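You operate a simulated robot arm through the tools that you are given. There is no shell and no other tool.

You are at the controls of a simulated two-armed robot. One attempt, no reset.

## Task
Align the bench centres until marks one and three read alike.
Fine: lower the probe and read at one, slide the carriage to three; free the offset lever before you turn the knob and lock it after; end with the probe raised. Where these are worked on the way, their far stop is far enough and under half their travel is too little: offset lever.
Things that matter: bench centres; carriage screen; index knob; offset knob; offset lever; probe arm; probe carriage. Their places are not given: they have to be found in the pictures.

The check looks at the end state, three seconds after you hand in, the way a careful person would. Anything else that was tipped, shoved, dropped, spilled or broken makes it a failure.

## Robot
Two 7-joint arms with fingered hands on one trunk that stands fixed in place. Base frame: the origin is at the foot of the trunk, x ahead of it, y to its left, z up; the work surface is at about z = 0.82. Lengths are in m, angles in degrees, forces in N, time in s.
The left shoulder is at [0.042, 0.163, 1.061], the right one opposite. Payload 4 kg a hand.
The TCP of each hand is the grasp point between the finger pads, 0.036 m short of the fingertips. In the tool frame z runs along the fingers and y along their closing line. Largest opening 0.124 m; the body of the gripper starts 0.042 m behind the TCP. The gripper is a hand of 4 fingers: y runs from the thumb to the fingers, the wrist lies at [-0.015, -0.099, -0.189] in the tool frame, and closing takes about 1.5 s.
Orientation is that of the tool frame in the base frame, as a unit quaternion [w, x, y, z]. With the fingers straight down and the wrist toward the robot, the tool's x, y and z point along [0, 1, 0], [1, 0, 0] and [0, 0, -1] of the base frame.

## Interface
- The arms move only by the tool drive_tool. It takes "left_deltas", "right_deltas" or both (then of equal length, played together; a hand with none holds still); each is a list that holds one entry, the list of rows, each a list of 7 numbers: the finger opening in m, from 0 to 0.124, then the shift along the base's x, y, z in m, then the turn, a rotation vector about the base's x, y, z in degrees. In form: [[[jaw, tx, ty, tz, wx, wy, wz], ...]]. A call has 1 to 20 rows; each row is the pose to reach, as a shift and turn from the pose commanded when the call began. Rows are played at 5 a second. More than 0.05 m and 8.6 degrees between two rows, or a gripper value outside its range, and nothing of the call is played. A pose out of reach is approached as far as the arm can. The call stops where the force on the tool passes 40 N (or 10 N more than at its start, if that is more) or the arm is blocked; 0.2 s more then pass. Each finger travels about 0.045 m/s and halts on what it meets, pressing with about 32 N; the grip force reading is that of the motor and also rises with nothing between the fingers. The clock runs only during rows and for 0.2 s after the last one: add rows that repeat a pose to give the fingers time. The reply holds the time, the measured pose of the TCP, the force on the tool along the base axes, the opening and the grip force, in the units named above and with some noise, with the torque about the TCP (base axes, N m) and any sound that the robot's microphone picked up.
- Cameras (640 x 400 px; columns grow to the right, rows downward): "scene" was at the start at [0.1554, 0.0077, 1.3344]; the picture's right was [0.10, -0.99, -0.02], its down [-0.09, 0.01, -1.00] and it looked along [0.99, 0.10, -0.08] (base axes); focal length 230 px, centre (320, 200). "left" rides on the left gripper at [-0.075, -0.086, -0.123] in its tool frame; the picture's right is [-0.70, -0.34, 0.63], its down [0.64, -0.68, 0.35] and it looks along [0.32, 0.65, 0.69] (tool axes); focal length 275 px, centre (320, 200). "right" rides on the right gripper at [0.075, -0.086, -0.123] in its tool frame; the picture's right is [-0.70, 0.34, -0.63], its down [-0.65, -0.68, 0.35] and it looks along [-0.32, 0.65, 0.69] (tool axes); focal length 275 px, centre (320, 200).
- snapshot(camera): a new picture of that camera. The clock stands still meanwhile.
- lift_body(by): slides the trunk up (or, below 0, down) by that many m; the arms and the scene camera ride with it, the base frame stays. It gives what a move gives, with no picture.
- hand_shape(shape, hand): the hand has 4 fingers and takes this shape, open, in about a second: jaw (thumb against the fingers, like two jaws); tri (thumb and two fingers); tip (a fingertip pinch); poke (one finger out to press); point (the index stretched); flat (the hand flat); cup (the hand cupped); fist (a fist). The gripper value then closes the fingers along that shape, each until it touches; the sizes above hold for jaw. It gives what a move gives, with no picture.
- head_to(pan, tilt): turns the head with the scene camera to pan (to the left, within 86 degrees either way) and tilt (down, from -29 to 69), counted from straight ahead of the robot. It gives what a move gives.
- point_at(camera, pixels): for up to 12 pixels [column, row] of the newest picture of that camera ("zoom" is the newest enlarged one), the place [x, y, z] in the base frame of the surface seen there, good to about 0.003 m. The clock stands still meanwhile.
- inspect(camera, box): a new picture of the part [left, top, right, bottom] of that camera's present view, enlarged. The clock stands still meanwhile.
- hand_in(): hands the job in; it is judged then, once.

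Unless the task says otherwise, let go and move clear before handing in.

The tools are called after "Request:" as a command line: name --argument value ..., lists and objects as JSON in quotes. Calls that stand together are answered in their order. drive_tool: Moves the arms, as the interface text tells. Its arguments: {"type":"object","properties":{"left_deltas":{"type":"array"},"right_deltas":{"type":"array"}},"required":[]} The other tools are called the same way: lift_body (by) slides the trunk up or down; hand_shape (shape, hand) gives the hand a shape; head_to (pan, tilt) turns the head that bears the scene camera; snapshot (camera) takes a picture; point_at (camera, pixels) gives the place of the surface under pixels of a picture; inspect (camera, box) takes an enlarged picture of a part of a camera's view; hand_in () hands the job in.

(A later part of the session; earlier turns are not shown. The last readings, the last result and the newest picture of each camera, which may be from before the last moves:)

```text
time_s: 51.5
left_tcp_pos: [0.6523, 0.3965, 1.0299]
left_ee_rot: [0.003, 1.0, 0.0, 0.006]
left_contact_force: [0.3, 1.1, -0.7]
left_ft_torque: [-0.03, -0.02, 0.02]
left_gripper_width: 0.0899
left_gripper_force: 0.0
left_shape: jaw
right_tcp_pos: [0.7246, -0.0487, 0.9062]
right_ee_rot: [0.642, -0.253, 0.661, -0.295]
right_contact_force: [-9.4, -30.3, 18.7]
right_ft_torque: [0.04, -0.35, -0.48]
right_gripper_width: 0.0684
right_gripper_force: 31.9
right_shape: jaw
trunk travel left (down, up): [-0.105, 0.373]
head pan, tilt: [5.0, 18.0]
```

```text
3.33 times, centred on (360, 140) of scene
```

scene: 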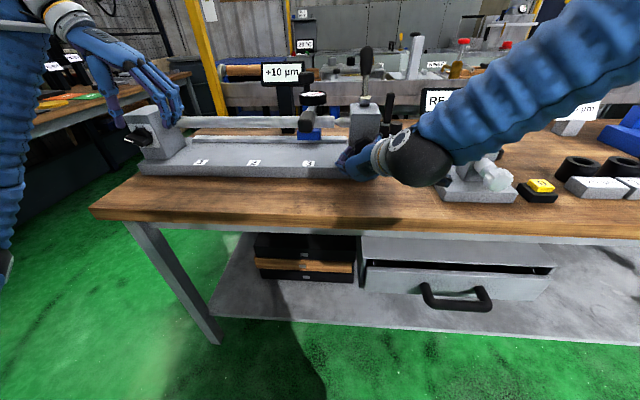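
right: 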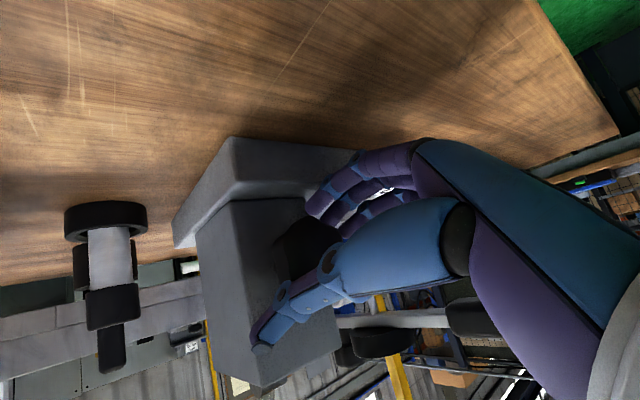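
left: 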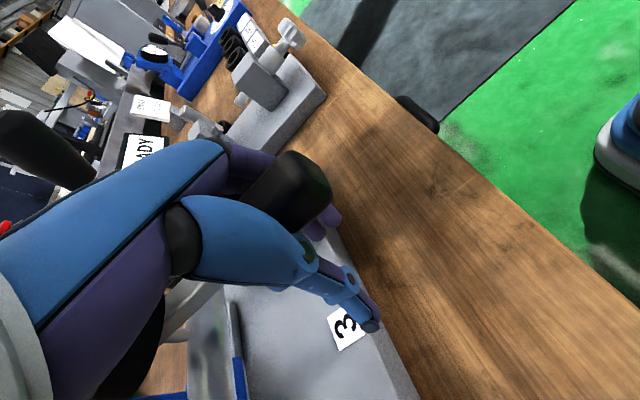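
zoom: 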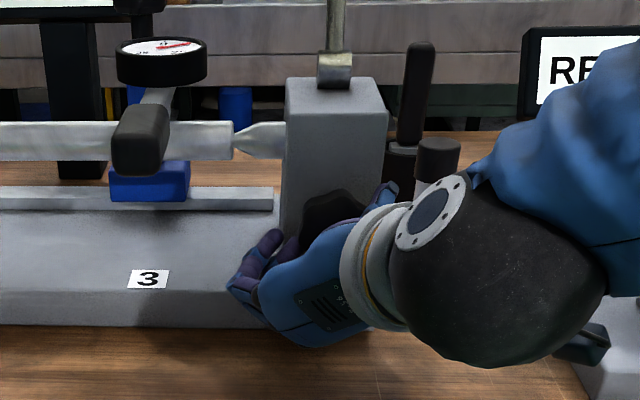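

The force grew, so it is the thumb that touches; I had the sign reversed. I shift the other way (−y, +z) with the fingers opened a little, then close again.

Request:
drive_tool --right_deltas '[[[0.075, 0, -0.005, 0.005, 0, 0, 0], [0.075, 0, -0.01, 0.01, 0, 0, 0], [0.075, 0, -0.013, 0.014, 0, 0, 0], [0.06, 0, -0.013, 0.014, 0, 0, 0], [0.045, 0, -0.013, 0.014, 0, 0, 0], [0.03, 0, -0.013, 0.014, 0, 0, 0], [0.03, 0, -0.013, 0.014, 0, 0, 0], [0.03, 0, -0.013, 0.014, 0, 0, 0]]]'

Request:
inspect --camera "right" --box '[180, 120, 420, 380]'

Request:
inspect --camera "scene" --box '[260, 60, 440, 200]'

```text
time_s: 53.3
left_tcp_pos: [0.6536, 0.3982, 1.0286]
left_ee_rot: [0.004, 1.0, -0.001, 0.005]
left_contact_force: [0.9, -0.2, -0.7]
left_ft_torque: [0.03, 0.01, 0.03]
left_gripper_width: 0.0898
left_gripper_force: 0.0
left_shape: jaw
right_tcp_pos: [0.7233, -0.0539, 0.9184]
right_ee_rot: [0.644, -0.252, 0.66, -0.293]
right_contact_force: [-10.0, -6.6, 3.5]
right_ft_torque: [-0.04, 0.17, 0.06]
right_gripper_width: 0.0571
right_gripper_force: 32.1
right_shape: jaw
right hand out of reach, approached as far as the arm can: row 2, 3, 4, 5, 6, 7, 8
trunk travel left (down, up): [-0.105, 0.373]
head pan, tilt: [5.0, 18.0]
```

```text
1.54 times, centred on (300, 250) of right
```

zoom: 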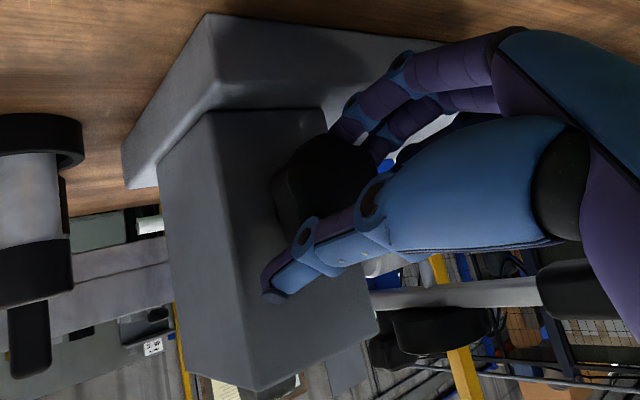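

```text
2.86 times, centred on (350, 130) of scene
```

zoom: 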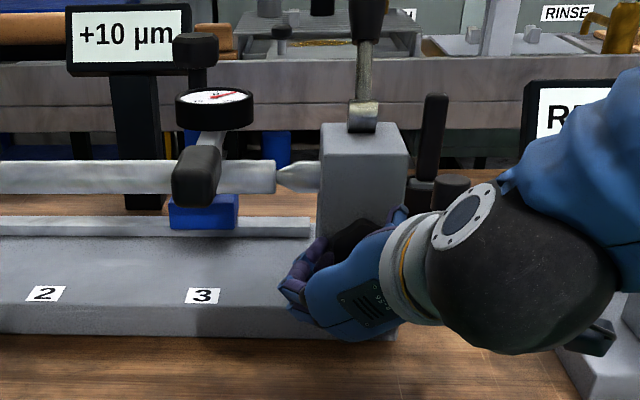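

Now the width is 0.057 with a nearly balanced force, so the knob seems gripped. I try a roll of the hand about the knob axis and watch the reading.

Request:
drive_tool --right_deltas '[[[0.03, 0, 0, 0, 4, 0, 0], [0.03, 0, 0, 0, 8, 0, 0], [0.03, 0, 0, 0, 12, 0, 0], [0.03, 0, 0, 0, 16, 0, 0], [0.03, 0, 0, 0, 20, 0, 0], [0.03, 0, 0, 0, 20, 0, 0]]]'

Request:
inspect --camera "right" --box '[180, 120, 420, 380]'

Request:
inspect --camera "scene" --box '[260, 60, 440, 200]'

```text
time_s: 54.5
left_tcp_pos: [0.6543, 0.3989, 1.027]
left_ee_rot: [0.003, 1.0, -0.001, 0.003]
left_contact_force: [-0.2, 0.0, -0.9]
left_ft_torque: [-0.03, 0.0, 0.01]
left_gripper_width: 0.09
left_gripper_force: 0.2
left_shape: jaw
right_tcp_pos: [0.7237, -0.0619, 0.9272]
right_ee_rot: [0.662, -0.15, 0.71, -0.186]
right_contact_force: [-6.4, -6.9, -24.1]
right_ft_torque: [-0.39, 0.74, 0.36]
right_gripper_width: 0.0561
right_gripper_force: 32.2
right_shape: jaw
right hand out of reach, approached as far as the arm can: row 4, 5
trunk travel left (down, up): [-0.105, 0.373]
head pan, tilt: [5.0, 18.0]
stopped in row 5 (right hand): the force on the tool passed its limit at 44 N (the readings are from after the stop); the commanded pose is now the measured one
```

```text
1.54 times, centred on (300, 250) of right
```

zoom: 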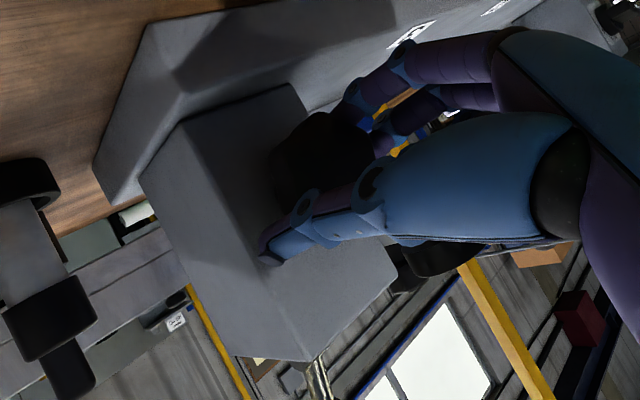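

```text
2.86 times, centred on (350, 130) of scene
```

zoom: 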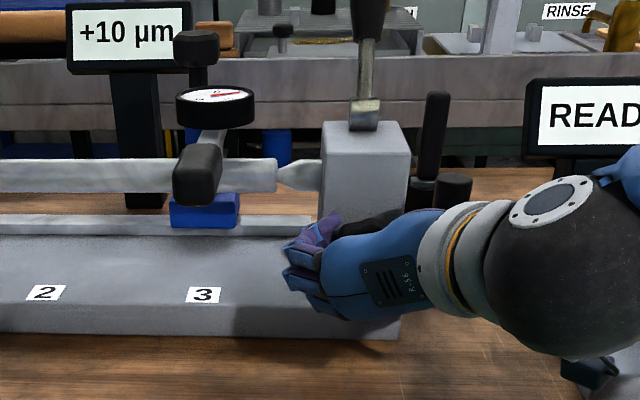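

The roll went about 17° before the force limit. I look closely at the dial for any change.

Request:
inspect --camera "scene" --box '[290, 80, 345, 120]'

Request:
inspect --camera "scene" --box '[330, 80, 410, 180]'

```text
10.00 times, centred on (318, 100) of scene
```

zoom: 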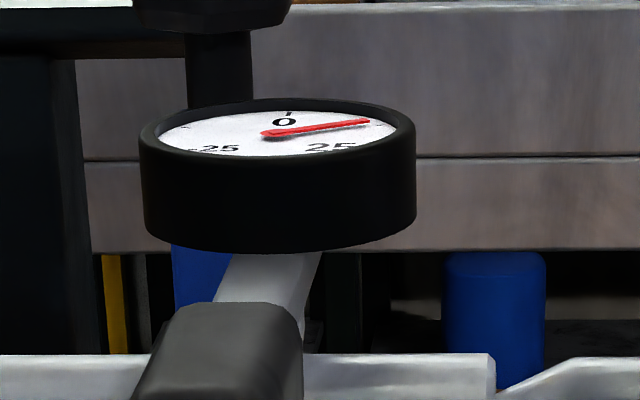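

```text
4.00 times, centred on (370, 130) of scene
```

zoom: 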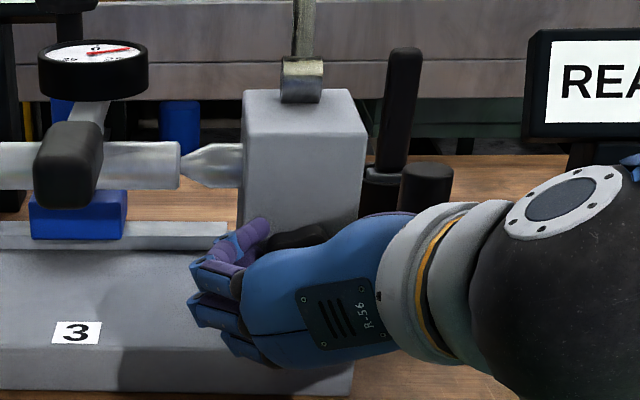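

Dial needle now sits at roughly +10; the earlier picture looked a bit less, so +roll seems to raise it. I turn the other way, re-centring on the knob, and compare the dial.

Request:
drive_tool --right_deltas '[[[0.03, 0, 0.002, -0.003, -4, 0, 0], [0.03, 0, 0.004, -0.006, -8, 0, 0], [0.03, 0, 0.006, -0.008, -12, 0, 0], [0.03, 0, 0.006, -0.009, -16, 0, 0], [0.03, 0, 0.006, -0.009, -20, 0, 0], [0.03, 0, 0.006, -0.009, -24, 0, 0], [0.03, 0, 0.006, -0.009, -28, 0, 0], [0.03, 0, 0.006, -0.009, -28, 0, 0]]]'

Request:
inspect --camera "right" --box '[180, 120, 420, 380]'

Request:
inspect --camera "scene" --box '[290, 80, 345, 120]'

Request:
inspect --camera "scene" --box '[260, 60, 440, 200]'

```text
time_s: 56.3
left_tcp_pos: [0.6528, 0.3997, 1.0288]
left_ee_rot: [0.004, 1.0, -0.001, 0.004]
left_contact_force: [0.9, -0.2, 0.2]
left_ft_torque: [0.0, -0.02, -0.02]
left_gripper_width: 0.0898
left_gripper_force: 0.0
left_shape: jaw
right_tcp_pos: [0.7028, -0.0024, 0.8809]
right_ee_rot: [0.611, -0.303, 0.641, -0.351]
right_contact_force: [-1.0, -0.4, 0.2]
right_ft_torque: [-0.02, 0.01, -0.03]
right_gripper_width: 0.0219
right_gripper_force: 31.8
right_shape: jaw
right hand out of reach, approached as far as the arm can: row 5, 6, 7, 8
trunk travel left (down, up): [-0.105, 0.373]
head pan, tilt: [5.0, 18.0]
```

```text
1.54 times, centred on (300, 250) of right
```

zoom: 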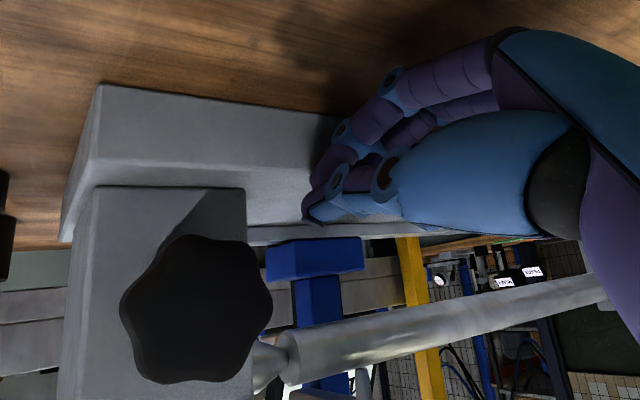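

```text
10.00 times, centred on (318, 100) of scene
```

zoom: 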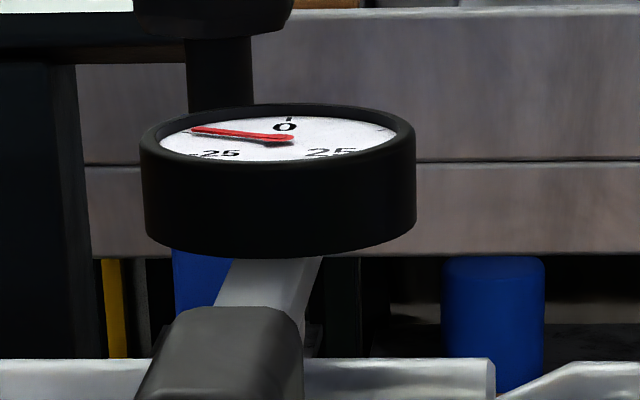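

```text
2.86 times, centred on (350, 130) of scene
```

zoom: 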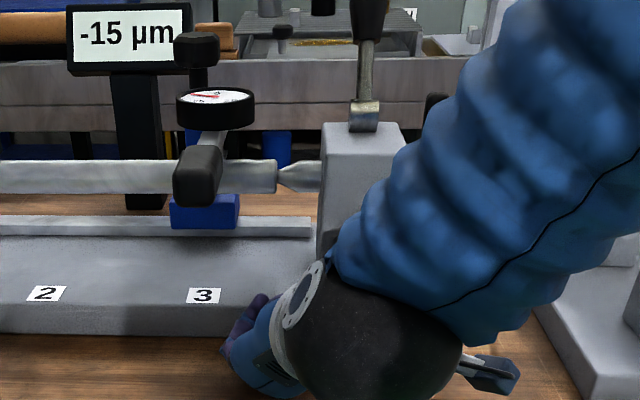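

The hand slipped off, but the knob did turn: the screen now reads −15 µm, so −roll lowers the value (and the display steps in 5s). I back the right hand off, and will regrip with fingers pointing down, which suits the arm.

Request:
drive_tool --right_deltas '[[[0.03, -0.03, 0, 0, 0, 0, 0], [0.04, -0.06, 0, 0.01, 0, 0, 0], [0.05, -0.07, -0.01, 0.04, 0, 0, 0], [0.06, -0.07, -0.02, 0.08, 0, 0, 0], [0.07, -0.07, -0.03, 0.12, 0, 0, 0], [0.08, -0.07, -0.04, 0.16, 0, 0, 0], [0.08, -0.07, -0.06, 0.2, 0, 0, 0], [0.08, -0.07, -0.06, 0.22, 0, 0, 0]]]'

Request:
lift_body --by 0.12

Request:
snapshot --camera "scene"

Request:
inspect --camera "scene" --box '[240, 80, 460, 240]'

```text
time_s: 57.4
left_tcp_pos: [0.6513, 0.3973, 1.0299]
left_ee_rot: [0.003, 1.0, -0.001, 0.006]
left_contact_force: [-0.3, 0.2, 0.0]
left_ft_torque: [0.05, -0.02, -0.03]
left_gripper_width: 0.0896
left_gripper_force: 0.0
left_shape: jaw
right_tcp_pos: [0.6441, -0.0068, 0.8748]
right_ee_rot: [0.616, -0.299, 0.638, -0.354]
right_contact_force: [-1.9, -12.3, 42.8]
right_ft_torque: [0.7, 0.64, 0.09]
right_gripper_width: 0.0558
right_gripper_force: 0.1
right_shape: jaw
right hand out of reach, approached as far as the arm can: row 1, 2, 3, 4, 5
trunk travel left (down, up): [-0.105, 0.373]
head pan, tilt: [5.0, 18.0]
stopped in row 5 (right hand): the force on the tool passed its limit at 43 N (the readings are from after the stop); the commanded pose is now the measured one
```

```text
time_s: 58.9
left_tcp_pos: [0.6536, 0.3972, 1.1474]
left_ee_rot: [0.004, 1.0, 0.0, 0.004]
left_contact_force: [-0.1, 0.2, -0.2]
left_ft_torque: [0.01, -0.01, 0.04]
left_gripper_width: 0.09
left_gripper_force: 0.0
left_shape: jaw
right_tcp_pos: [0.6466, -0.0049, 0.9879]
right_ee_rot: [0.612, -0.303, 0.641, -0.351]
right_contact_force: [-0.1, -0.3, 0.1]
right_ft_torque: [-0.03, 0.0, 0.0]
right_gripper_width: 0.0697
right_gripper_force: 0.1
right_shape: jaw
trunk travel left (down, up): [-0.225, 0.253]
head pan, tilt: [5.0, 18.0]
```

```text
taken
```

scene: 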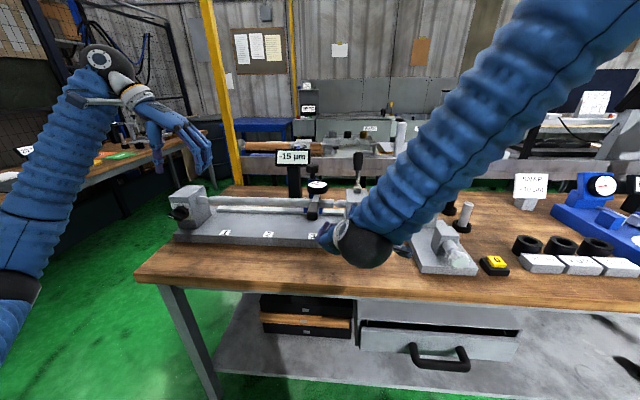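

```text
2.50 times, centred on (350, 160) of scene
```

zoom: 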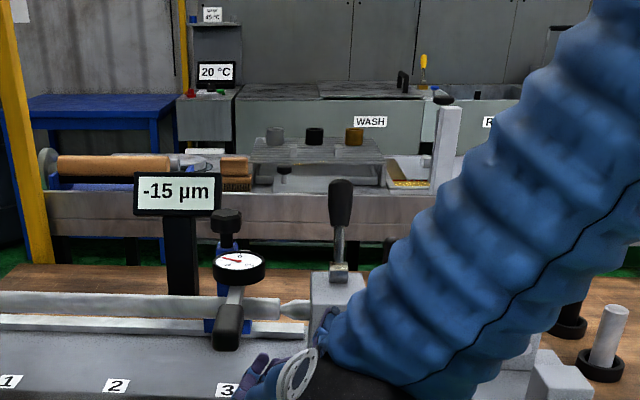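

The fingers had touched the table while opening; the trunk lift cleared them. I raise the right hand well above the bench.

Request:
drive_tool --right_deltas '[[[0.08, 0, -0.01, 0.03, 0, 0, 0], [0.08, 0, -0.02, 0.06, 0, 0, 0], [0.08, 0, -0.03, 0.09, 0, 0, 0], [0.08, 0, -0.04, 0.12, 0, 0, 0], [0.08, 0, -0.06, 0.15, 0, 0, 0], [0.08, 0, -0.08, 0.18, 0, 0, 0], [0.08, 0, -0.1, 0.2, 0, 0, 0], [0.08, 0, -0.1, 0.2, 0, 0, 0]]]'

Request:
snapshot --camera "scene"

```text
time_s: 60.7
left_tcp_pos: [0.6524, 0.3977, 1.1473]
left_ee_rot: [0.004, 1.0, -0.001, 0.004]
left_contact_force: [0.2, -0.7, -0.6]
left_ft_torque: [0.03, 0.03, 0.03]
left_gripper_width: 0.0899
left_gripper_force: 0.0
left_shape: jaw
right_tcp_pos: [0.6292, -0.0179, 1.0782]
right_ee_rot: [0.614, -0.3, 0.64, -0.351]
right_contact_force: [-0.5, -0.5, 0.1]
right_ft_torque: [-0.01, 0.03, 0.0]
right_gripper_width: 0.0798
right_gripper_force: 0.1
right_shape: jaw
right hand out of reach, approached as far as the arm can: row 2, 3, 4, 5, 6, 7, 8
trunk travel left (down, up): [-0.225, 0.253]
head pan, tilt: [5.0, 18.0]
```

```text
taken
```

scene: 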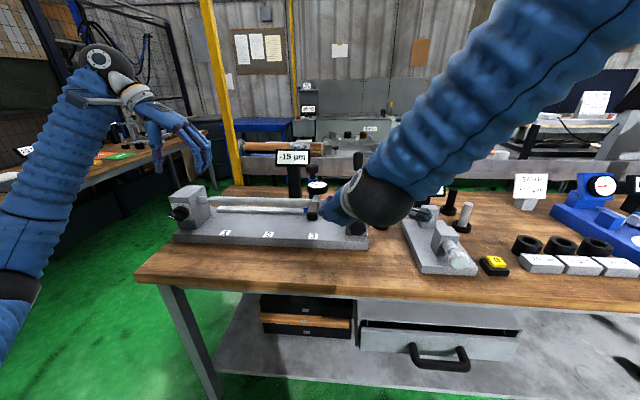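

The hand is clear at z≈1.08. I now rotate it to fingers-down with the thumb on the right (−y) side.

Request:
drive_tool --right_deltas '[[[0.08, 0, -0.003, 0.004, 3.5, 6.1, -3.0], [0.08, 0, -0.006, 0.008, 7.0, 12.3, -6.1], [0.08, 0, -0.009, 0.012, 10.6, 18.4, -9.1], [0.08, 0, -0.012, 0.016, 14.1, 24.6, -12.2], [0.08, 0, -0.015, 0.02, 17.6, 30.7, -15.2], [0.08, 0, -0.018, 0.024, 21.1, 36.8, -18.3], [0.08, 0, -0.021, 0.028, 24.7, 43.0, -21.3], [0.08, 0, -0.024, 0.032, 28.2, 49.1, -24.4], [0.08, 0, -0.027, 0.036, 31.7, 55.2, -27.4], [0.08, 0, -0.03, 0.04, 35.2, 61.4, -30.5], [0.08, 0, -0.033, 0.044, 38.8, 67.5, -33.5], [0.08, 0, -0.036, 0.048, 42.3, 73.7, -36.6], [0.08, 0, -0.04, 0.052, 45.8, 79.8, -39.6], [0.08, 0, -0.04, 0.052, 45.8, 79.8, -39.6]]]'

Request:
snapshot --camera "scene"

Request:
snapshot --camera "right"

```text
time_s: 63.7
left_tcp_pos: [0.6535, 0.3975, 1.1493]
left_ee_rot: [0.003, 1.0, -0.001, 0.005]
left_contact_force: [-0.2, -0.4, 0.5]
left_ft_torque: [0.04, 0.01, 0.01]
left_gripper_width: 0.0898
left_gripper_force: 0.1
left_shape: jaw
right_tcp_pos: [0.6075, 0.0387, 1.1408]
right_ee_rot: [0.002, -0.001, 1.0, 0.0]
right_contact_force: [0.3, -0.7, -0.5]
right_ft_torque: [0.01, -0.01, 0.04]
right_gripper_width: 0.08
right_gripper_force: 0.1
right_shape: jaw
right hand out of reach, approached as far as the arm can: row 1, 2, 3, 4, 5, 6, 7, 8, 9, 10, 11, 12, 13, 14
trunk travel left (down, up): [-0.225, 0.253]
head pan, tilt: [5.0, 18.0]
```

```text
taken
```

scene: 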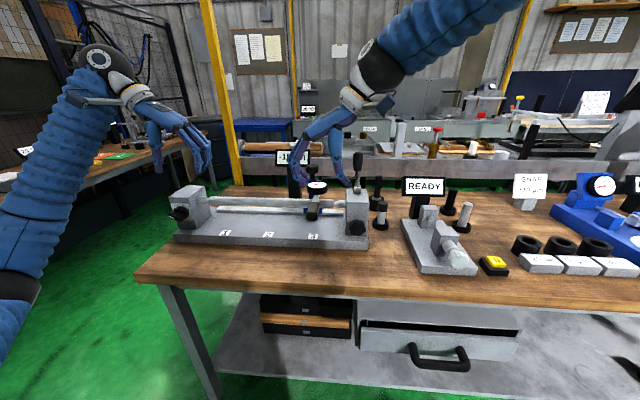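

```text
taken
```

right: 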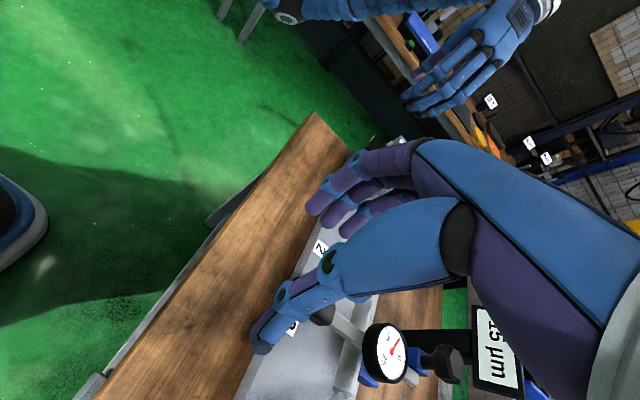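

Fingers now point down with the thumb toward −y. I move above the knob and check alignment.

Request:
drive_tool --right_deltas '[[[0.08, 0.01, -0.02, 0.01, 0, 0, 0], [0.08, 0.02, -0.045, 0.01, 0, 0, 0], [0.08, 0.04, -0.07, 0, 0, 0, 0], [0.08, 0.06, -0.094, -0.01, 0, 0, 0], [0.08, 0.09, -0.094, -0.03, 0, 0, 0], [0.08, 0.115, -0.094, -0.05, 0, 0, 0], [0.08, 0.13, -0.094, -0.07, 0, 0, 0], [0.08, 0.13, -0.094, -0.09, 0, 0, 0], [0.08, 0.13, -0.094, -0.09, 0, 0, 0]]]'

Request:
snapshot --camera "right"

Request:
inspect --camera "scene" --box '[270, 80, 450, 260]'

Request:
point_at --camera "zoom" --pixels '[[300, 330], [310, 325], [320, 330], [310, 310], [310, 345], [200, 345]]'

```text
time_s: 65.7
left_tcp_pos: [0.6538, 0.3985, 1.1489]
left_ee_rot: [0.004, 1.0, -0.001, 0.004]
left_contact_force: [-0.6, 0.0, -0.2]
left_ft_torque: [-0.06, 0.01, -0.03]
left_gripper_width: 0.0899
left_gripper_force: 0.0
left_shape: jaw
right_tcp_pos: [0.719, 0.0409, 1.0579]
right_ee_rot: [-0.001, -0.004, 0.999, 0.039]
right_contact_force: [-0.1, -0.3, -0.5]
right_ft_torque: [0.05, 0.03, -0.01]
right_gripper_width: 0.0799
right_gripper_force: 0.0
right_shape: jaw
right hand out of reach, approached as far as the arm can: row 1, 2, 3, 4, 5, 6, 7, 8, 9
trunk travel left (down, up): [-0.225, 0.253]
head pan, tilt: [5.0, 18.0]
```

```text
taken
```

right: 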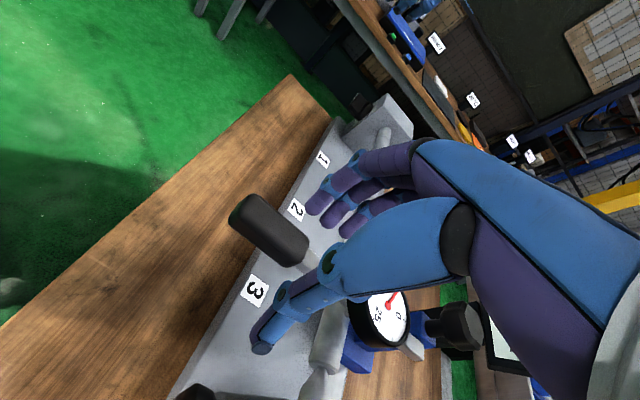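

```text
2.22 times, centred on (360, 170) of scene
```

zoom: 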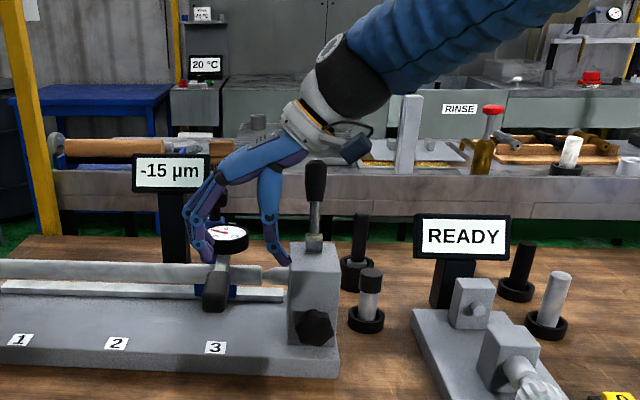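

```text
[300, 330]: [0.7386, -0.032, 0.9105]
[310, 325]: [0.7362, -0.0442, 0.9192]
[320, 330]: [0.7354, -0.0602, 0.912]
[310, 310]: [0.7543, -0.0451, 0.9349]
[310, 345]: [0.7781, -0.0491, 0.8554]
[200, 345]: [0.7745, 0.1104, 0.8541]
```

The arm is caught in an awkward configuration (it can't go to −y). I raise the hand away from the probe first, then unwind to the starting orientation.

Request:
drive_tool --right_deltas '[[[0.08, -0.01, 0, 0.03, 0, 0, 0], [0.08, -0.02, 0, 0.07, 0, 0, 0], [0.08, -0.03, 0, 0.11, 0, 0, 0], [0.08, -0.04, 0, 0.15, 0, 0, 0], [0.08, -0.05, 0, 0.19, 0, 0, 0], [0.08, -0.05, 0, 0.23, 0, 0, 0], [0.08, -0.05, 0, 0.25, 0, 0, 0]]]'

Request:
drive_tool --right_deltas '[[[0.08, 0, -0.01, 0, 0, 0, -8], [0.08, 0, -0.02, 0, 0, 0, -16], [0.08, 0, -0.03, 0, 0, 0, -24], [0.08, 0, -0.04, 0, 0, 0, -32], [0.08, 0, -0.05, 0, 0, 0, -40], [0.08, 0, -0.06, 0, 0, 0, -48], [0.08, 0, -0.07, 0, 0, 0, -56], [0.08, 0, -0.08, 0, 0, 0, -64], [0.08, 0, -0.09, 0, 0, 0, -72], [0.08, 0, -0.1, 0, 0, 0, -80], [0.08, 0, -0.11, 0, 0, 0, -88], [0.08, 0, -0.12, 0, 0, 0, -90], [0.08, 0, -0.14, 0, 0, 0, -90], [0.08, 0, -0.16, 0, 0, 0, -90]]]'

Request:
snapshot --camera "scene"

```text
time_s: 67.3
left_tcp_pos: [0.6541, 0.3978, 1.148]
left_ee_rot: [0.004, 1.0, -0.001, 0.005]
left_contact_force: [-0.2, -0.7, 0.8]
left_ft_torque: [-0.01, -0.02, -0.01]
left_gripper_width: 0.0901
left_gripper_force: 0.2
left_shape: jaw
right_tcp_pos: [0.6664, 0.0426, 1.3036]
right_ee_rot: [-0.001, -0.004, 0.999, 0.039]
right_contact_force: [-0.4, 0.1, 0.3]
right_ft_torque: [-0.03, 0.0, 0.02]
right_gripper_width: 0.0798
right_gripper_force: 0.1
right_shape: jaw
trunk travel left (down, up): [-0.225, 0.253]
head pan, tilt: [5.0, 18.0]
```

```text
time_s: 70.3
left_tcp_pos: [0.6535, 0.3962, 1.1494]
left_ee_rot: [0.001, 1.0, -0.001, 0.005]
left_contact_force: [0.2, -0.4, 0.3]
left_ft_torque: [0.05, 0.0, -0.01]
left_gripper_width: 0.0902
left_gripper_force: 0.1
left_shape: jaw
right_tcp_pos: [0.7071, 0.1197, 1.2903]
right_ee_rot: [-0.149, 0.518, 0.816, 0.21]
right_contact_force: [0.3, -0.7, 0.2]
right_ft_torque: [0.04, 0.03, 0.01]
right_gripper_width: 0.0798
right_gripper_force: 0.1
right_shape: jaw
right hand out of reach, approached as far as the arm can: row 2, 3, 4, 5, 6, 7, 8, 9, 10, 11, 12, 13, 14
trunk travel left (down, up): [-0.225, 0.253]
head pan, tilt: [5.0, 18.0]
```

```text
taken
```

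scene: 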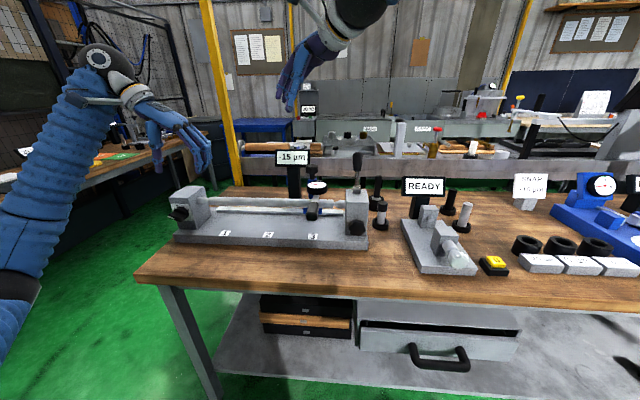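

The hand is at [0.71,0.12,1.29] in a twisted pose. I command it toward the original start pose, extended toward its own side, to let the arm unwind.

Request:
drive_tool --right_deltas '[[[0.08, 0.005, -0.03, 0.01, -3, 0.5, -2.5], [0.08, 0.01, -0.06, 0.02, -6, 1, -5], [0.08, 0.015, -0.09, 0.03, -9, 1.5, -7.5], [0.08, 0.02, -0.12, 0.04, -12, 2, -10], [0.08, 0.03, -0.15, 0.05, -15, 2.5, -12.5], [0.08, 0.04, -0.18, 0.06, -18, 3, -15], [0.08, 0.05, -0.21, 0.07, -21, 3.5, -17.5], [0.08, 0.06, -0.24, 0.08, -24, 4, -20], [0.08, 0.07, -0.27, 0.09, -27, 4.5, -22.5], [0.08, 0.08, -0.3, 0.1, -29.7, 5, -24.6], [0.08, 0.08, -0.33, 0.1, -29.7, 5, -24.6], [0.08, 0.08, -0.36, 0.1, -29.7, 5, -24.6], [0.08, 0.08, -0.4, 0.1, -29.7, 5, -24.6], [0.08, 0.08, -0.4, 0.1, -29.7, 5, -24.6], [0.08, 0.08, -0.4, 0.1, -29.7, 5, -24.6]]]'

Request:
snapshot --camera "scene"

```text
time_s: 73.5
left_tcp_pos: [0.6527, 0.4004, 1.1489]
left_ee_rot: [0.004, 1.0, -0.001, 0.005]
left_contact_force: [-0.4, 0.8, -0.1]
left_ft_torque: [0.0, -0.03, -0.01]
left_gripper_width: 0.09
left_gripper_force: 0.1
left_shape: jaw
right_tcp_pos: [0.7426, -0.026, 1.3583]
right_ee_rot: [-0.101, 0.486, 0.808, 0.318]
right_contact_force: [0.3, 0.2, 0.1]
right_ft_torque: [-0.04, 0.06, -0.02]
right_gripper_width: 0.0798
right_gripper_force: 0.0
right_shape: jaw
right hand out of reach, approached as far as the arm can: row 1, 2, 3, 4, 5, 6, 7, 8, 9, 10, 11, 12, 13, 14, 15
trunk travel left (down, up): [-0.225, 0.253]
head pan, tilt: [5.0, 18.0]
```

```text
taken
```

scene: 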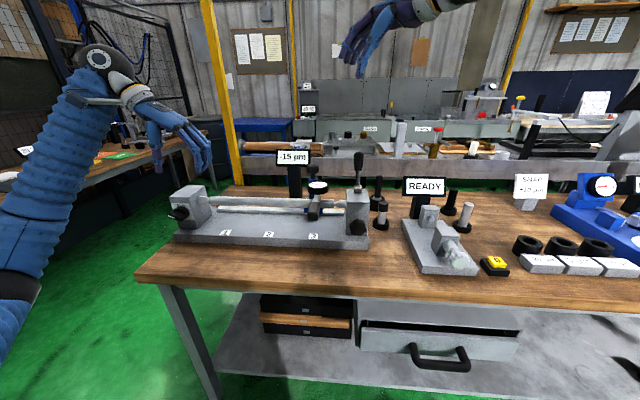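

It is unwinding (now y = −0.03). I look at the arm's configuration.

Request:
head_to --pan -25 --tilt -10

Request:
snapshot --camera "scene"

```text
time_s: 74.5
left_tcp_pos: [0.6538, 0.3978, 1.1477]
left_ee_rot: [0.003, 1.0, -0.001, 0.005]
left_contact_force: [-0.3, -0.6, 0.6]
left_ft_torque: [-0.01, 0.05, 0.01]
left_gripper_width: 0.09
left_gripper_force: 0.1
left_shape: jaw
right_tcp_pos: [0.742, -0.0278, 1.3595]
right_ee_rot: [-0.101, 0.486, 0.807, 0.319]
right_contact_force: [-0.5, 0.2, 0.2]
right_ft_torque: [0.03, 0.02, -0.02]
right_gripper_width: 0.0799
right_gripper_force: 0.1
right_shape: jaw
trunk travel left (down, up): [-0.225, 0.253]
head pan, tilt: [-25.0, -10.0]
```

```text
taken
```

scene: 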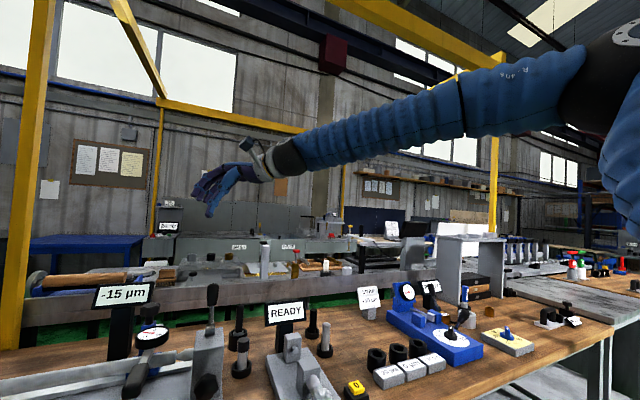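

The right arm's wrist is near its limits, so I'll use the left hand (already oriented well) for the knob instead. First I move the right hand off to its own side.

Request:
drive_tool --right_deltas '[[[0.08, 0, -0.03, 0, 0, 0, 0], [0.08, 0, -0.06, 0, 0, 0, 0], [0.08, 0, -0.09, 0, 0, 0, 0], [0.08, 0, -0.12, 0, 0, 0, 0], [0.08, 0, -0.15, 0, 0, 0, 0], [0.08, 0, -0.18, 0, 0, 0, 0], [0.08, 0, -0.21, 0, 0, 0, 0], [0.08, 0, -0.24, 0, 0, 0, 0], [0.08, 0, -0.24, 0, 0, 0, 0]]]'

Request:
head_to --pan 0 --tilt 18

Request:
snapshot --camera "scene"

```text
time_s: 76.5
left_tcp_pos: [0.6538, 0.3984, 1.1491]
left_ee_rot: [0.004, 1.0, -0.001, 0.004]
left_contact_force: [0.1, 0.1, -0.2]
left_ft_torque: [-0.02, -0.04, 0.03]
left_gripper_width: 0.0895
left_gripper_force: 0.0
left_shape: jaw
right_tcp_pos: [0.7373, -0.1698, 1.3834]
right_ee_rot: [-0.109, 0.442, 0.806, 0.378]
right_contact_force: [-0.2, -0.2, -0.2]
right_ft_torque: [0.0, -0.03, -0.01]
right_gripper_width: 0.0799
right_gripper_force: 0.1
right_shape: jaw
right hand out of reach, approached as far as the arm can: row 1, 2, 3, 4, 5, 6, 7, 8, 9
trunk travel left (down, up): [-0.225, 0.253]
head pan, tilt: [-25.0, -10.0]
```

```text
time_s: 77.4
left_tcp_pos: [0.6535, 0.3989, 1.1472]
left_ee_rot: [0.003, 1.0, -0.001, 0.005]
left_contact_force: [0.0, -0.2, -0.3]
left_ft_torque: [0.03, -0.02, 0.05]
left_gripper_width: 0.0898
left_gripper_force: 0.0
left_shape: jaw
right_tcp_pos: [0.7369, -0.1707, 1.3842]
right_ee_rot: [-0.108, 0.442, 0.806, 0.378]
right_contact_force: [-0.2, -0.7, -0.5]
right_ft_torque: [-0.02, 0.01, 0.0]
right_gripper_width: 0.0802
right_gripper_force: 0.0
right_shape: jaw
trunk travel left (down, up): [-0.225, 0.253]
head pan, tilt: [0.0, 18.0]
```

```text
taken
```

scene: 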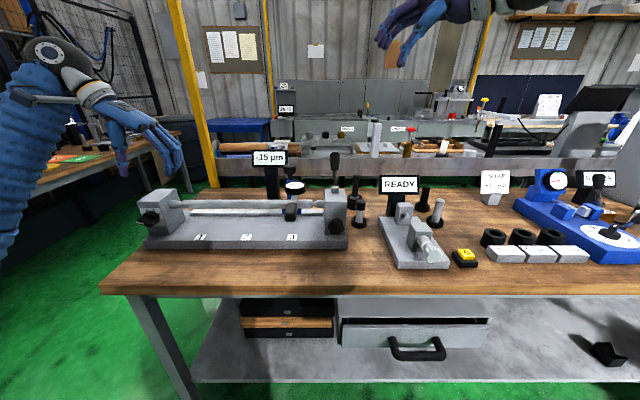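

The right hand is out of the way. I bring the left hand above the offset knob, high first.

Request:
drive_tool --left_deltas '[[[0.09, 0.01, -0.04, 0.02, 0, 0, 0], [0.09, 0.02, -0.08, 0.03, 0, 0, 0], [0.09, 0.03, -0.12, 0.03, 0, 0, 0], [0.09, 0.04, -0.16, 0.03, 0, 0, 0], [0.09, 0.05, -0.2, 0.03, 0, 0, 0], [0.09, 0.06, -0.24, 0.03, 0, 0, 0], [0.09, 0.07, -0.28, 0.03, 0, 0, 0], [0.09, 0.08, -0.32, 0.03, 0, 0, 0], [0.09, 0.084, -0.36, 0.02, 0, 0, 0], [0.09, 0.084, -0.4, 0.01, 0, 0, 0], [0.09, 0.084, -0.43, 0.0, 0, 0, 0], [0.09, 0.084, -0.454, 0, 0, 0, 0], [0.09, 0.084, -0.454, 0, 0, 0, 0]]]'

Request:
snapshot --camera "scene"

Request:
snapshot --camera "left"

```text
time_s: 80.2
left_tcp_pos: [0.7383, -0.0569, 1.1498]
left_ee_rot: [0.003, 1.0, -0.001, 0.004]
left_contact_force: [0.2, 0.4, -0.1]
left_ft_torque: [-0.03, 0.0, -0.01]
left_gripper_width: 0.0902
left_gripper_force: 0.1
left_shape: jaw
right_tcp_pos: [0.7386, -0.1715, 1.3835]
right_ee_rot: [-0.109, 0.442, 0.806, 0.378]
right_contact_force: [0.1, -0.4, -0.4]
right_ft_torque: [0.0, 0.01, 0.0]
right_gripper_width: 0.0801
right_gripper_force: 0.2
right_shape: jaw
trunk travel left (down, up): [-0.225, 0.253]
head pan, tilt: [0.0, 18.0]
```

```text
taken
```

scene: 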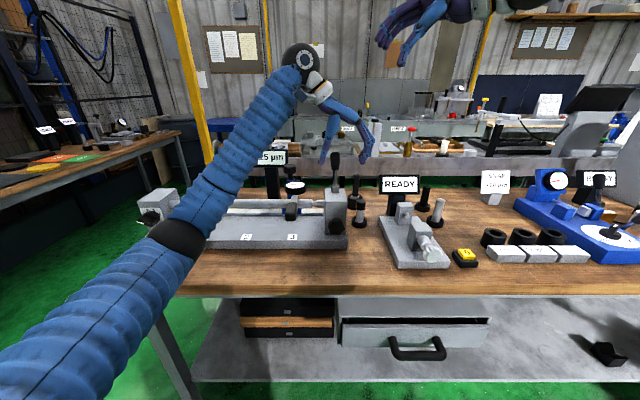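

```text
taken
```

left: 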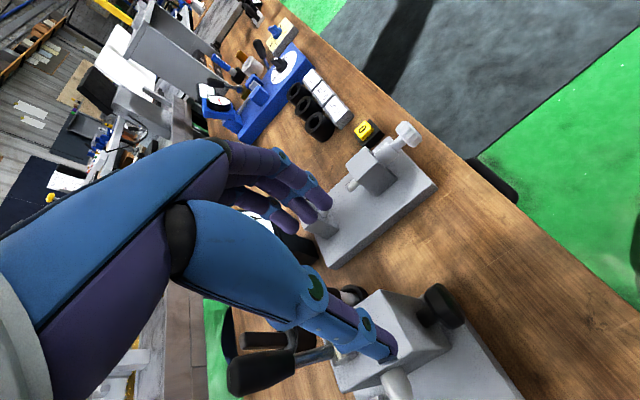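

The left arm reaches the spot comfortably. I measure the knob from the left camera (pixel ~(440,303)).

Request:
inspect --camera "left" --box '[360, 250, 500, 390]'

Request:
point_at --camera "zoom" --pixels '[[330, 120], [400, 130], [450, 180], [400, 200], [360, 170], [310, 160], [250, 170], [290, 220], [200, 150], [330, 260], [430, 150]]'

```text
2.86 times, centred on (430, 320) of left
```

zoom: 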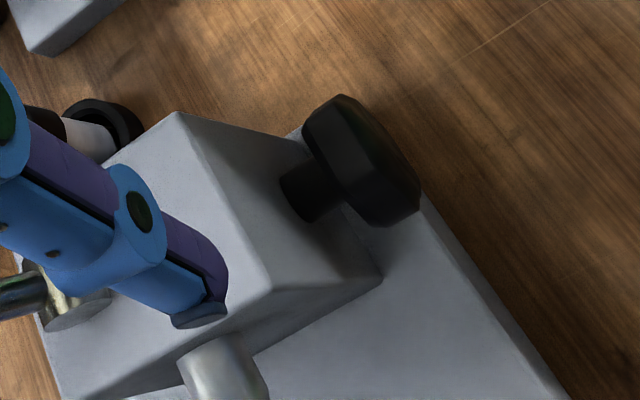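

```text
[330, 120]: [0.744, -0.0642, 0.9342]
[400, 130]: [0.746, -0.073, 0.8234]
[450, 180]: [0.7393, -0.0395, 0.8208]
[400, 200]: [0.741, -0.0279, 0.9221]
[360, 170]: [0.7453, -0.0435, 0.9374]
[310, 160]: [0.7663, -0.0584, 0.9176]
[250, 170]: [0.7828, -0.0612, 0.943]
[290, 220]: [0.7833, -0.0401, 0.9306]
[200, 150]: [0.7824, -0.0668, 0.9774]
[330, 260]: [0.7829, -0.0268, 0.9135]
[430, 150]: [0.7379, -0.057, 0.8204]
```

The tailstock face is at x=0.783 and the knob head spans x 0.735–0.758 with its centre near y=−0.054, z=0.912. I descend partway and check clearance.

Request:
drive_tool --left_deltas '[[[0.085, 0, 0.001, -0.03, 0, 0, 0], [0.085, 0, 0.002, -0.06, 0, 0, 0], [0.085, 0, 0.003, -0.09, 0, 0, 0], [0.085, 0, 0.003, -0.12, 0, 0, 0], [0.085, 0, 0.003, -0.15, 0, 0, 0], [0.085, 0, 0.003, -0.15, 0, 0, 0]]]'

Request:
inspect --camera "scene" --box '[230, 120, 410, 260]'

Request:
snapshot --camera "left"

```text
time_s: 81.6
left_tcp_pos: [0.7387, -0.0529, 0.9971]
left_ee_rot: [0.004, 1.0, 0.0, 0.004]
left_contact_force: [0.3, -0.3, -0.2]
left_ft_torque: [0.05, 0.0, -0.01]
left_gripper_width: 0.0852
left_gripper_force: 0.1
left_shape: jaw
right_tcp_pos: [0.7373, -0.1712, 1.3848]
right_ee_rot: [-0.108, 0.442, 0.806, 0.378]
right_contact_force: [0.6, 0.3, -0.1]
right_ft_torque: [-0.03, 0.01, -0.02]
right_gripper_width: 0.0799
right_gripper_force: 0.1
right_shape: jaw
trunk travel left (down, up): [-0.225, 0.253]
head pan, tilt: [0.0, 18.0]
```

```text
2.86 times, centred on (320, 190) of scene
```

zoom: 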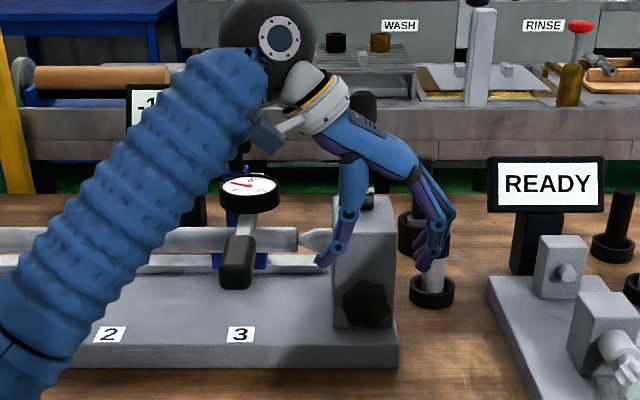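

```text
taken
```

left: 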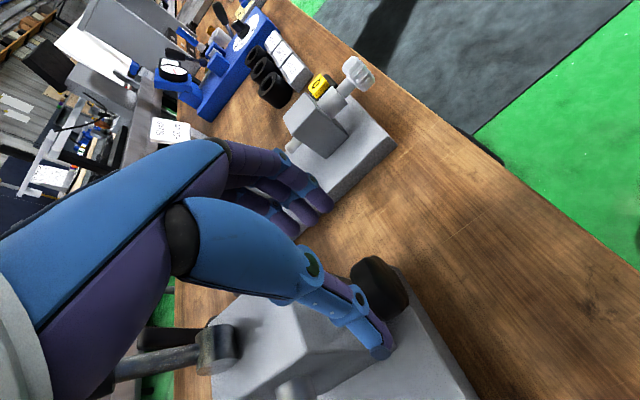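

The knob (left cam (378,285)) is where the grasp point will land. I go down to knob height and then close slowly.

Request:
drive_tool --left_deltas '[[[0.085, 0, -0.001, -0.02, 0, 0, 0], [0.085, 0, -0.001, -0.04, 0, 0, 0], [0.085, 0, -0.001, -0.06, 0, 0, 0], [0.085, 0, -0.001, -0.075, 0, 0, 0], [0.085, 0, -0.001, -0.083, 0, 0, 0], [0.085, 0, -0.001, -0.083, 0, 0, 0]]]'

Request:
inspect --camera "scene" --box '[230, 120, 410, 260]'

Request:
snapshot --camera "left"

```text
time_s: 83.0
left_tcp_pos: [0.7378, -0.0541, 0.9144]
left_ee_rot: [0.003, 1.0, -0.001, 0.004]
left_contact_force: [-0.6, 1.6, -0.7]
left_ft_torque: [0.02, -0.02, 0.01]
left_gripper_width: 0.0856
left_gripper_force: 0.2
left_shape: jaw
right_tcp_pos: [0.7365, -0.1704, 1.3845]
right_ee_rot: [-0.108, 0.442, 0.806, 0.378]
right_contact_force: [0.3, -0.5, -0.6]
right_ft_torque: [-0.01, 0.0, 0.01]
right_gripper_width: 0.0799
right_gripper_force: 0.0
right_shape: jaw
trunk travel left (down, up): [-0.225, 0.253]
head pan, tilt: [0.0, 18.0]
```

```text
2.86 times, centred on (320, 190) of scene
```

zoom: 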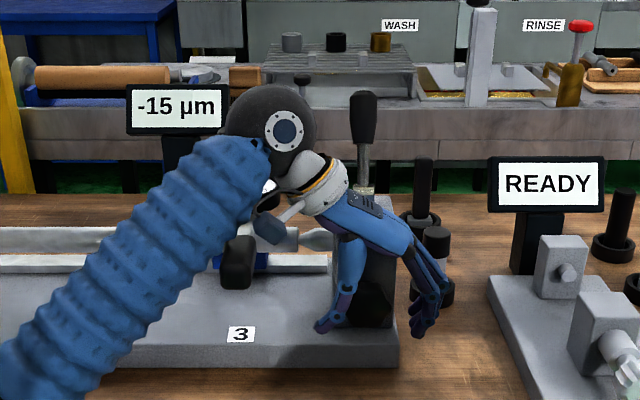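

```text
taken
```

left: 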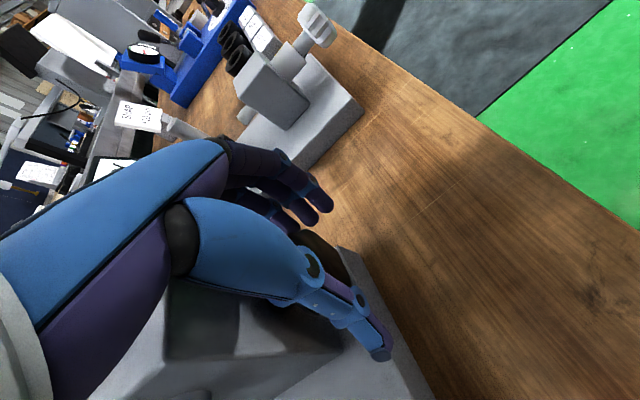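

The knob is between thumb and fingers and the screen (−15 µm) stays visible. I close the fingers onto the knob.

Request:
drive_tool --left_deltas '[[[0.07, 0, 0, 0, 0, 0, 0], [0.06, 0, 0, 0, 0, 0, 0], [0.05, 0, 0, 0, 0, 0, 0], [0.04, 0, 0, 0, 0, 0, 0], [0.035, 0, 0, 0, 0, 0, 0], [0.035, 0, 0, 0, 0, 0, 0]]]'

Request:
inspect --camera "scene" --box '[230, 120, 410, 260]'

Request:
inspect --camera "left" --box '[200, 160, 460, 400]'

```text
time_s: 84.4
left_tcp_pos: [0.7385, -0.052, 0.9155]
left_ee_rot: [0.003, 1.0, -0.001, 0.004]
left_contact_force: [-1.3, 32.2, -0.9]
left_ft_torque: [0.22, 0.02, -0.05]
left_gripper_width: 0.056
left_gripper_force: 0.1
left_shape: jaw
right_tcp_pos: [0.7378, -0.1693, 1.384]
right_ee_rot: [-0.108, 0.441, 0.807, 0.378]
right_contact_force: [-0.4, 0.3, 0.6]
right_ft_torque: [-0.01, 0.01, 0.02]
right_gripper_width: 0.0799
right_gripper_force: 0.0
right_shape: jaw
trunk travel left (down, up): [-0.225, 0.253]
head pan, tilt: [0.0, 18.0]
```

```text
2.86 times, centred on (320, 190) of scene
```

zoom: 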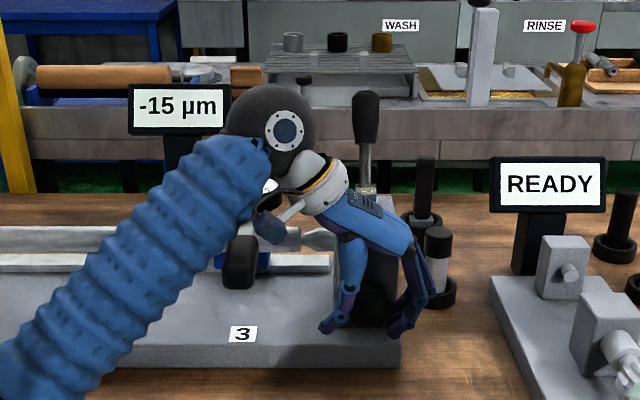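

```text
1.67 times, centred on (330, 280) of left
```

zoom: 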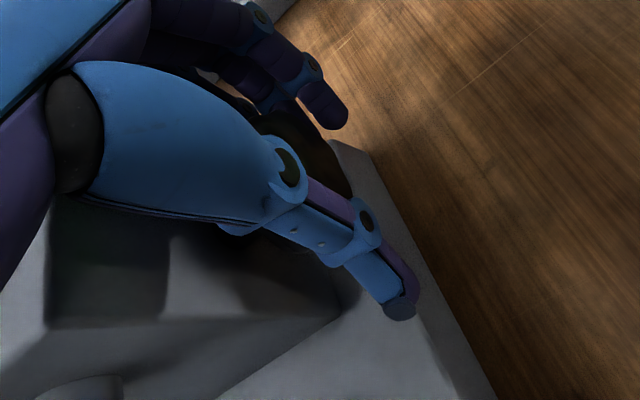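

The thumb presses the knob (+32 N in y), so I shift the hand slightly to +y to balance the grip.

Request:
drive_tool --left_deltas '[[[0.045, 0, 0.003, 0, 0, 0, 0], [0.04, 0, 0.005, 0, 0, 0, 0], [0.035, 0, 0.006, 0, 0, 0, 0], [0.035, 0, 0.006, 0, 0, 0, 0]]]'

```text
time_s: 85.4
left_tcp_pos: [0.7371, -0.0509, 0.9148]
left_ee_rot: [0.003, 1.0, -0.003, 0.005]
left_contact_force: [0.3, 1.1, -1.3]
left_ft_torque: [-0.01, -0.01, 0.0]
left_gripper_width: 0.0507
left_gripper_force: 0.1
left_shape: jaw
right_tcp_pos: [0.738, -0.1721, 1.3837]
right_ee_rot: [-0.11, 0.442, 0.806, 0.378]
right_contact_force: [-0.8, -0.1, 0.4]
right_ft_torque: [0.0, 0.0, 0.02]
right_gripper_width: 0.08
right_gripper_force: 0.1
right_shape: jaw
trunk travel left (down, up): [-0.225, 0.253]
head pan, tilt: [0.0, 18.0]
```

Force is balanced now. I hold with a tighter command to firm up the grip.

Request:
drive_tool --left_deltas '[[[0.03, 0, 0, 0, 0, 0, 0], [0.03, 0, 0, 0, 0, 0, 0], [0.03, 0, 0, 0, 0, 0, 0], [0.03, 0, 0, 0, 0, 0, 0], [0.03, 0, 0, 0, 0, 0, 0]]]'

Request:
inspect --camera "scene" --box '[230, 120, 410, 260]'

```text
time_s: 86.6
left_tcp_pos: [0.7374, -0.0504, 0.9153]
left_ee_rot: [0.003, 1.0, -0.002, 0.004]
left_contact_force: [-16.6, -11.0, -9.2]
left_ft_torque: [-0.06, 0.14, -0.05]
left_gripper_width: 0.0071
left_gripper_force: 31.8
left_shape: jaw
right_tcp_pos: [0.737, -0.1725, 1.3854]
right_ee_rot: [-0.11, 0.442, 0.806, 0.378]
right_contact_force: [1.2, -0.4, -0.1]
right_ft_torque: [-0.01, -0.01, -0.03]
right_gripper_width: 0.08
right_gripper_force: 0.1
right_shape: jaw
trunk travel left (down, up): [-0.225, 0.253]
head pan, tilt: [0.0, 18.0]
```

```text
2.86 times, centred on (320, 190) of scene
```

zoom: 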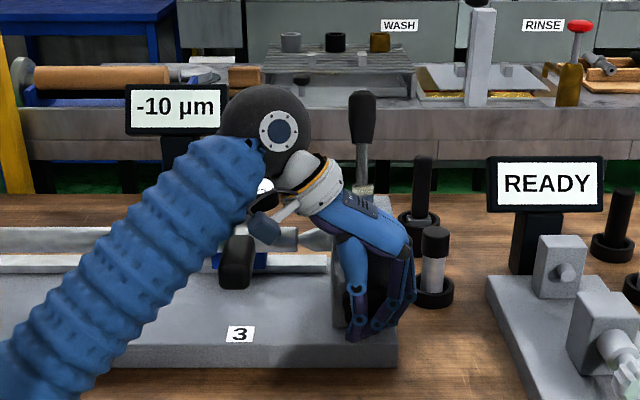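

The fingers have wrapped the knob and the reading went to −10 µm. I roll the hand about +x a few degrees and watch.

Request:
drive_tool --left_deltas '[[[0.03, 0, 0, 0, 3, 0, 0], [0.03, 0, 0, 0, 6, 0, 0], [0.03, 0, 0, 0, 8, 0, 0], [0.03, 0, 0, 0, 8, 0, 0]]]'

Request:
inspect --camera "scene" --box '[230, 120, 410, 260]'

Request:
inspect --camera "left" --box '[200, 160, 460, 400]'

```text
time_s: 87.6
left_tcp_pos: [0.7359, -0.0501, 0.9161]
left_ee_rot: [-0.067, 0.998, -0.003, 0.005]
left_contact_force: [-24.3, -13.1, -12.9]
left_ft_torque: [-0.09, 0.29, -0.08]
left_gripper_width: 0.0065
left_gripper_force: 32.0
left_shape: jaw
right_tcp_pos: [0.737, -0.1714, 1.3848]
right_ee_rot: [-0.109, 0.441, 0.806, 0.379]
right_contact_force: [0.2, 0.0, -0.5]
right_ft_torque: [-0.01, 0.02, 0.0]
right_gripper_width: 0.0798
right_gripper_force: 0.2
right_shape: jaw
trunk travel left (down, up): [-0.225, 0.253]
head pan, tilt: [0.0, 18.0]
```

```text
2.86 times, centred on (320, 190) of scene
```

zoom: 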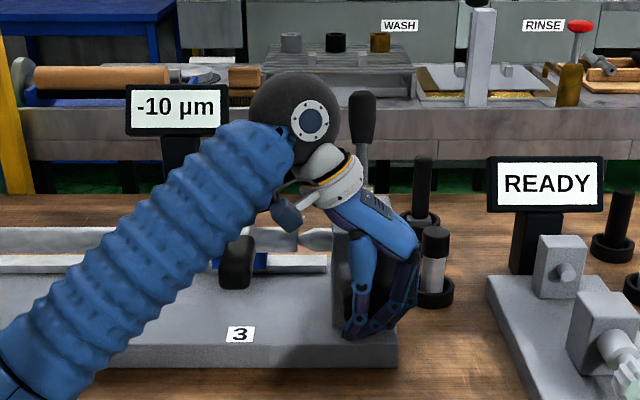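

```text
1.67 times, centred on (330, 280) of left
```

zoom: 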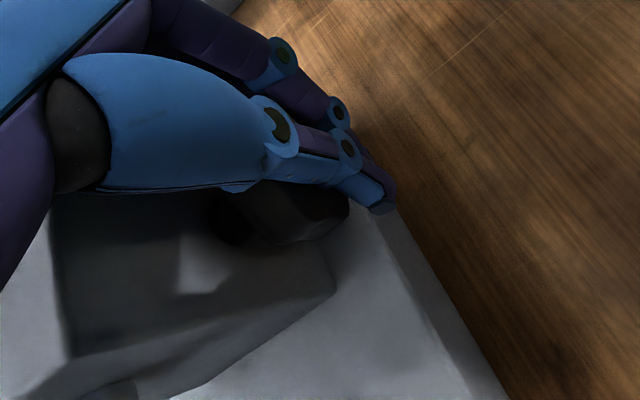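

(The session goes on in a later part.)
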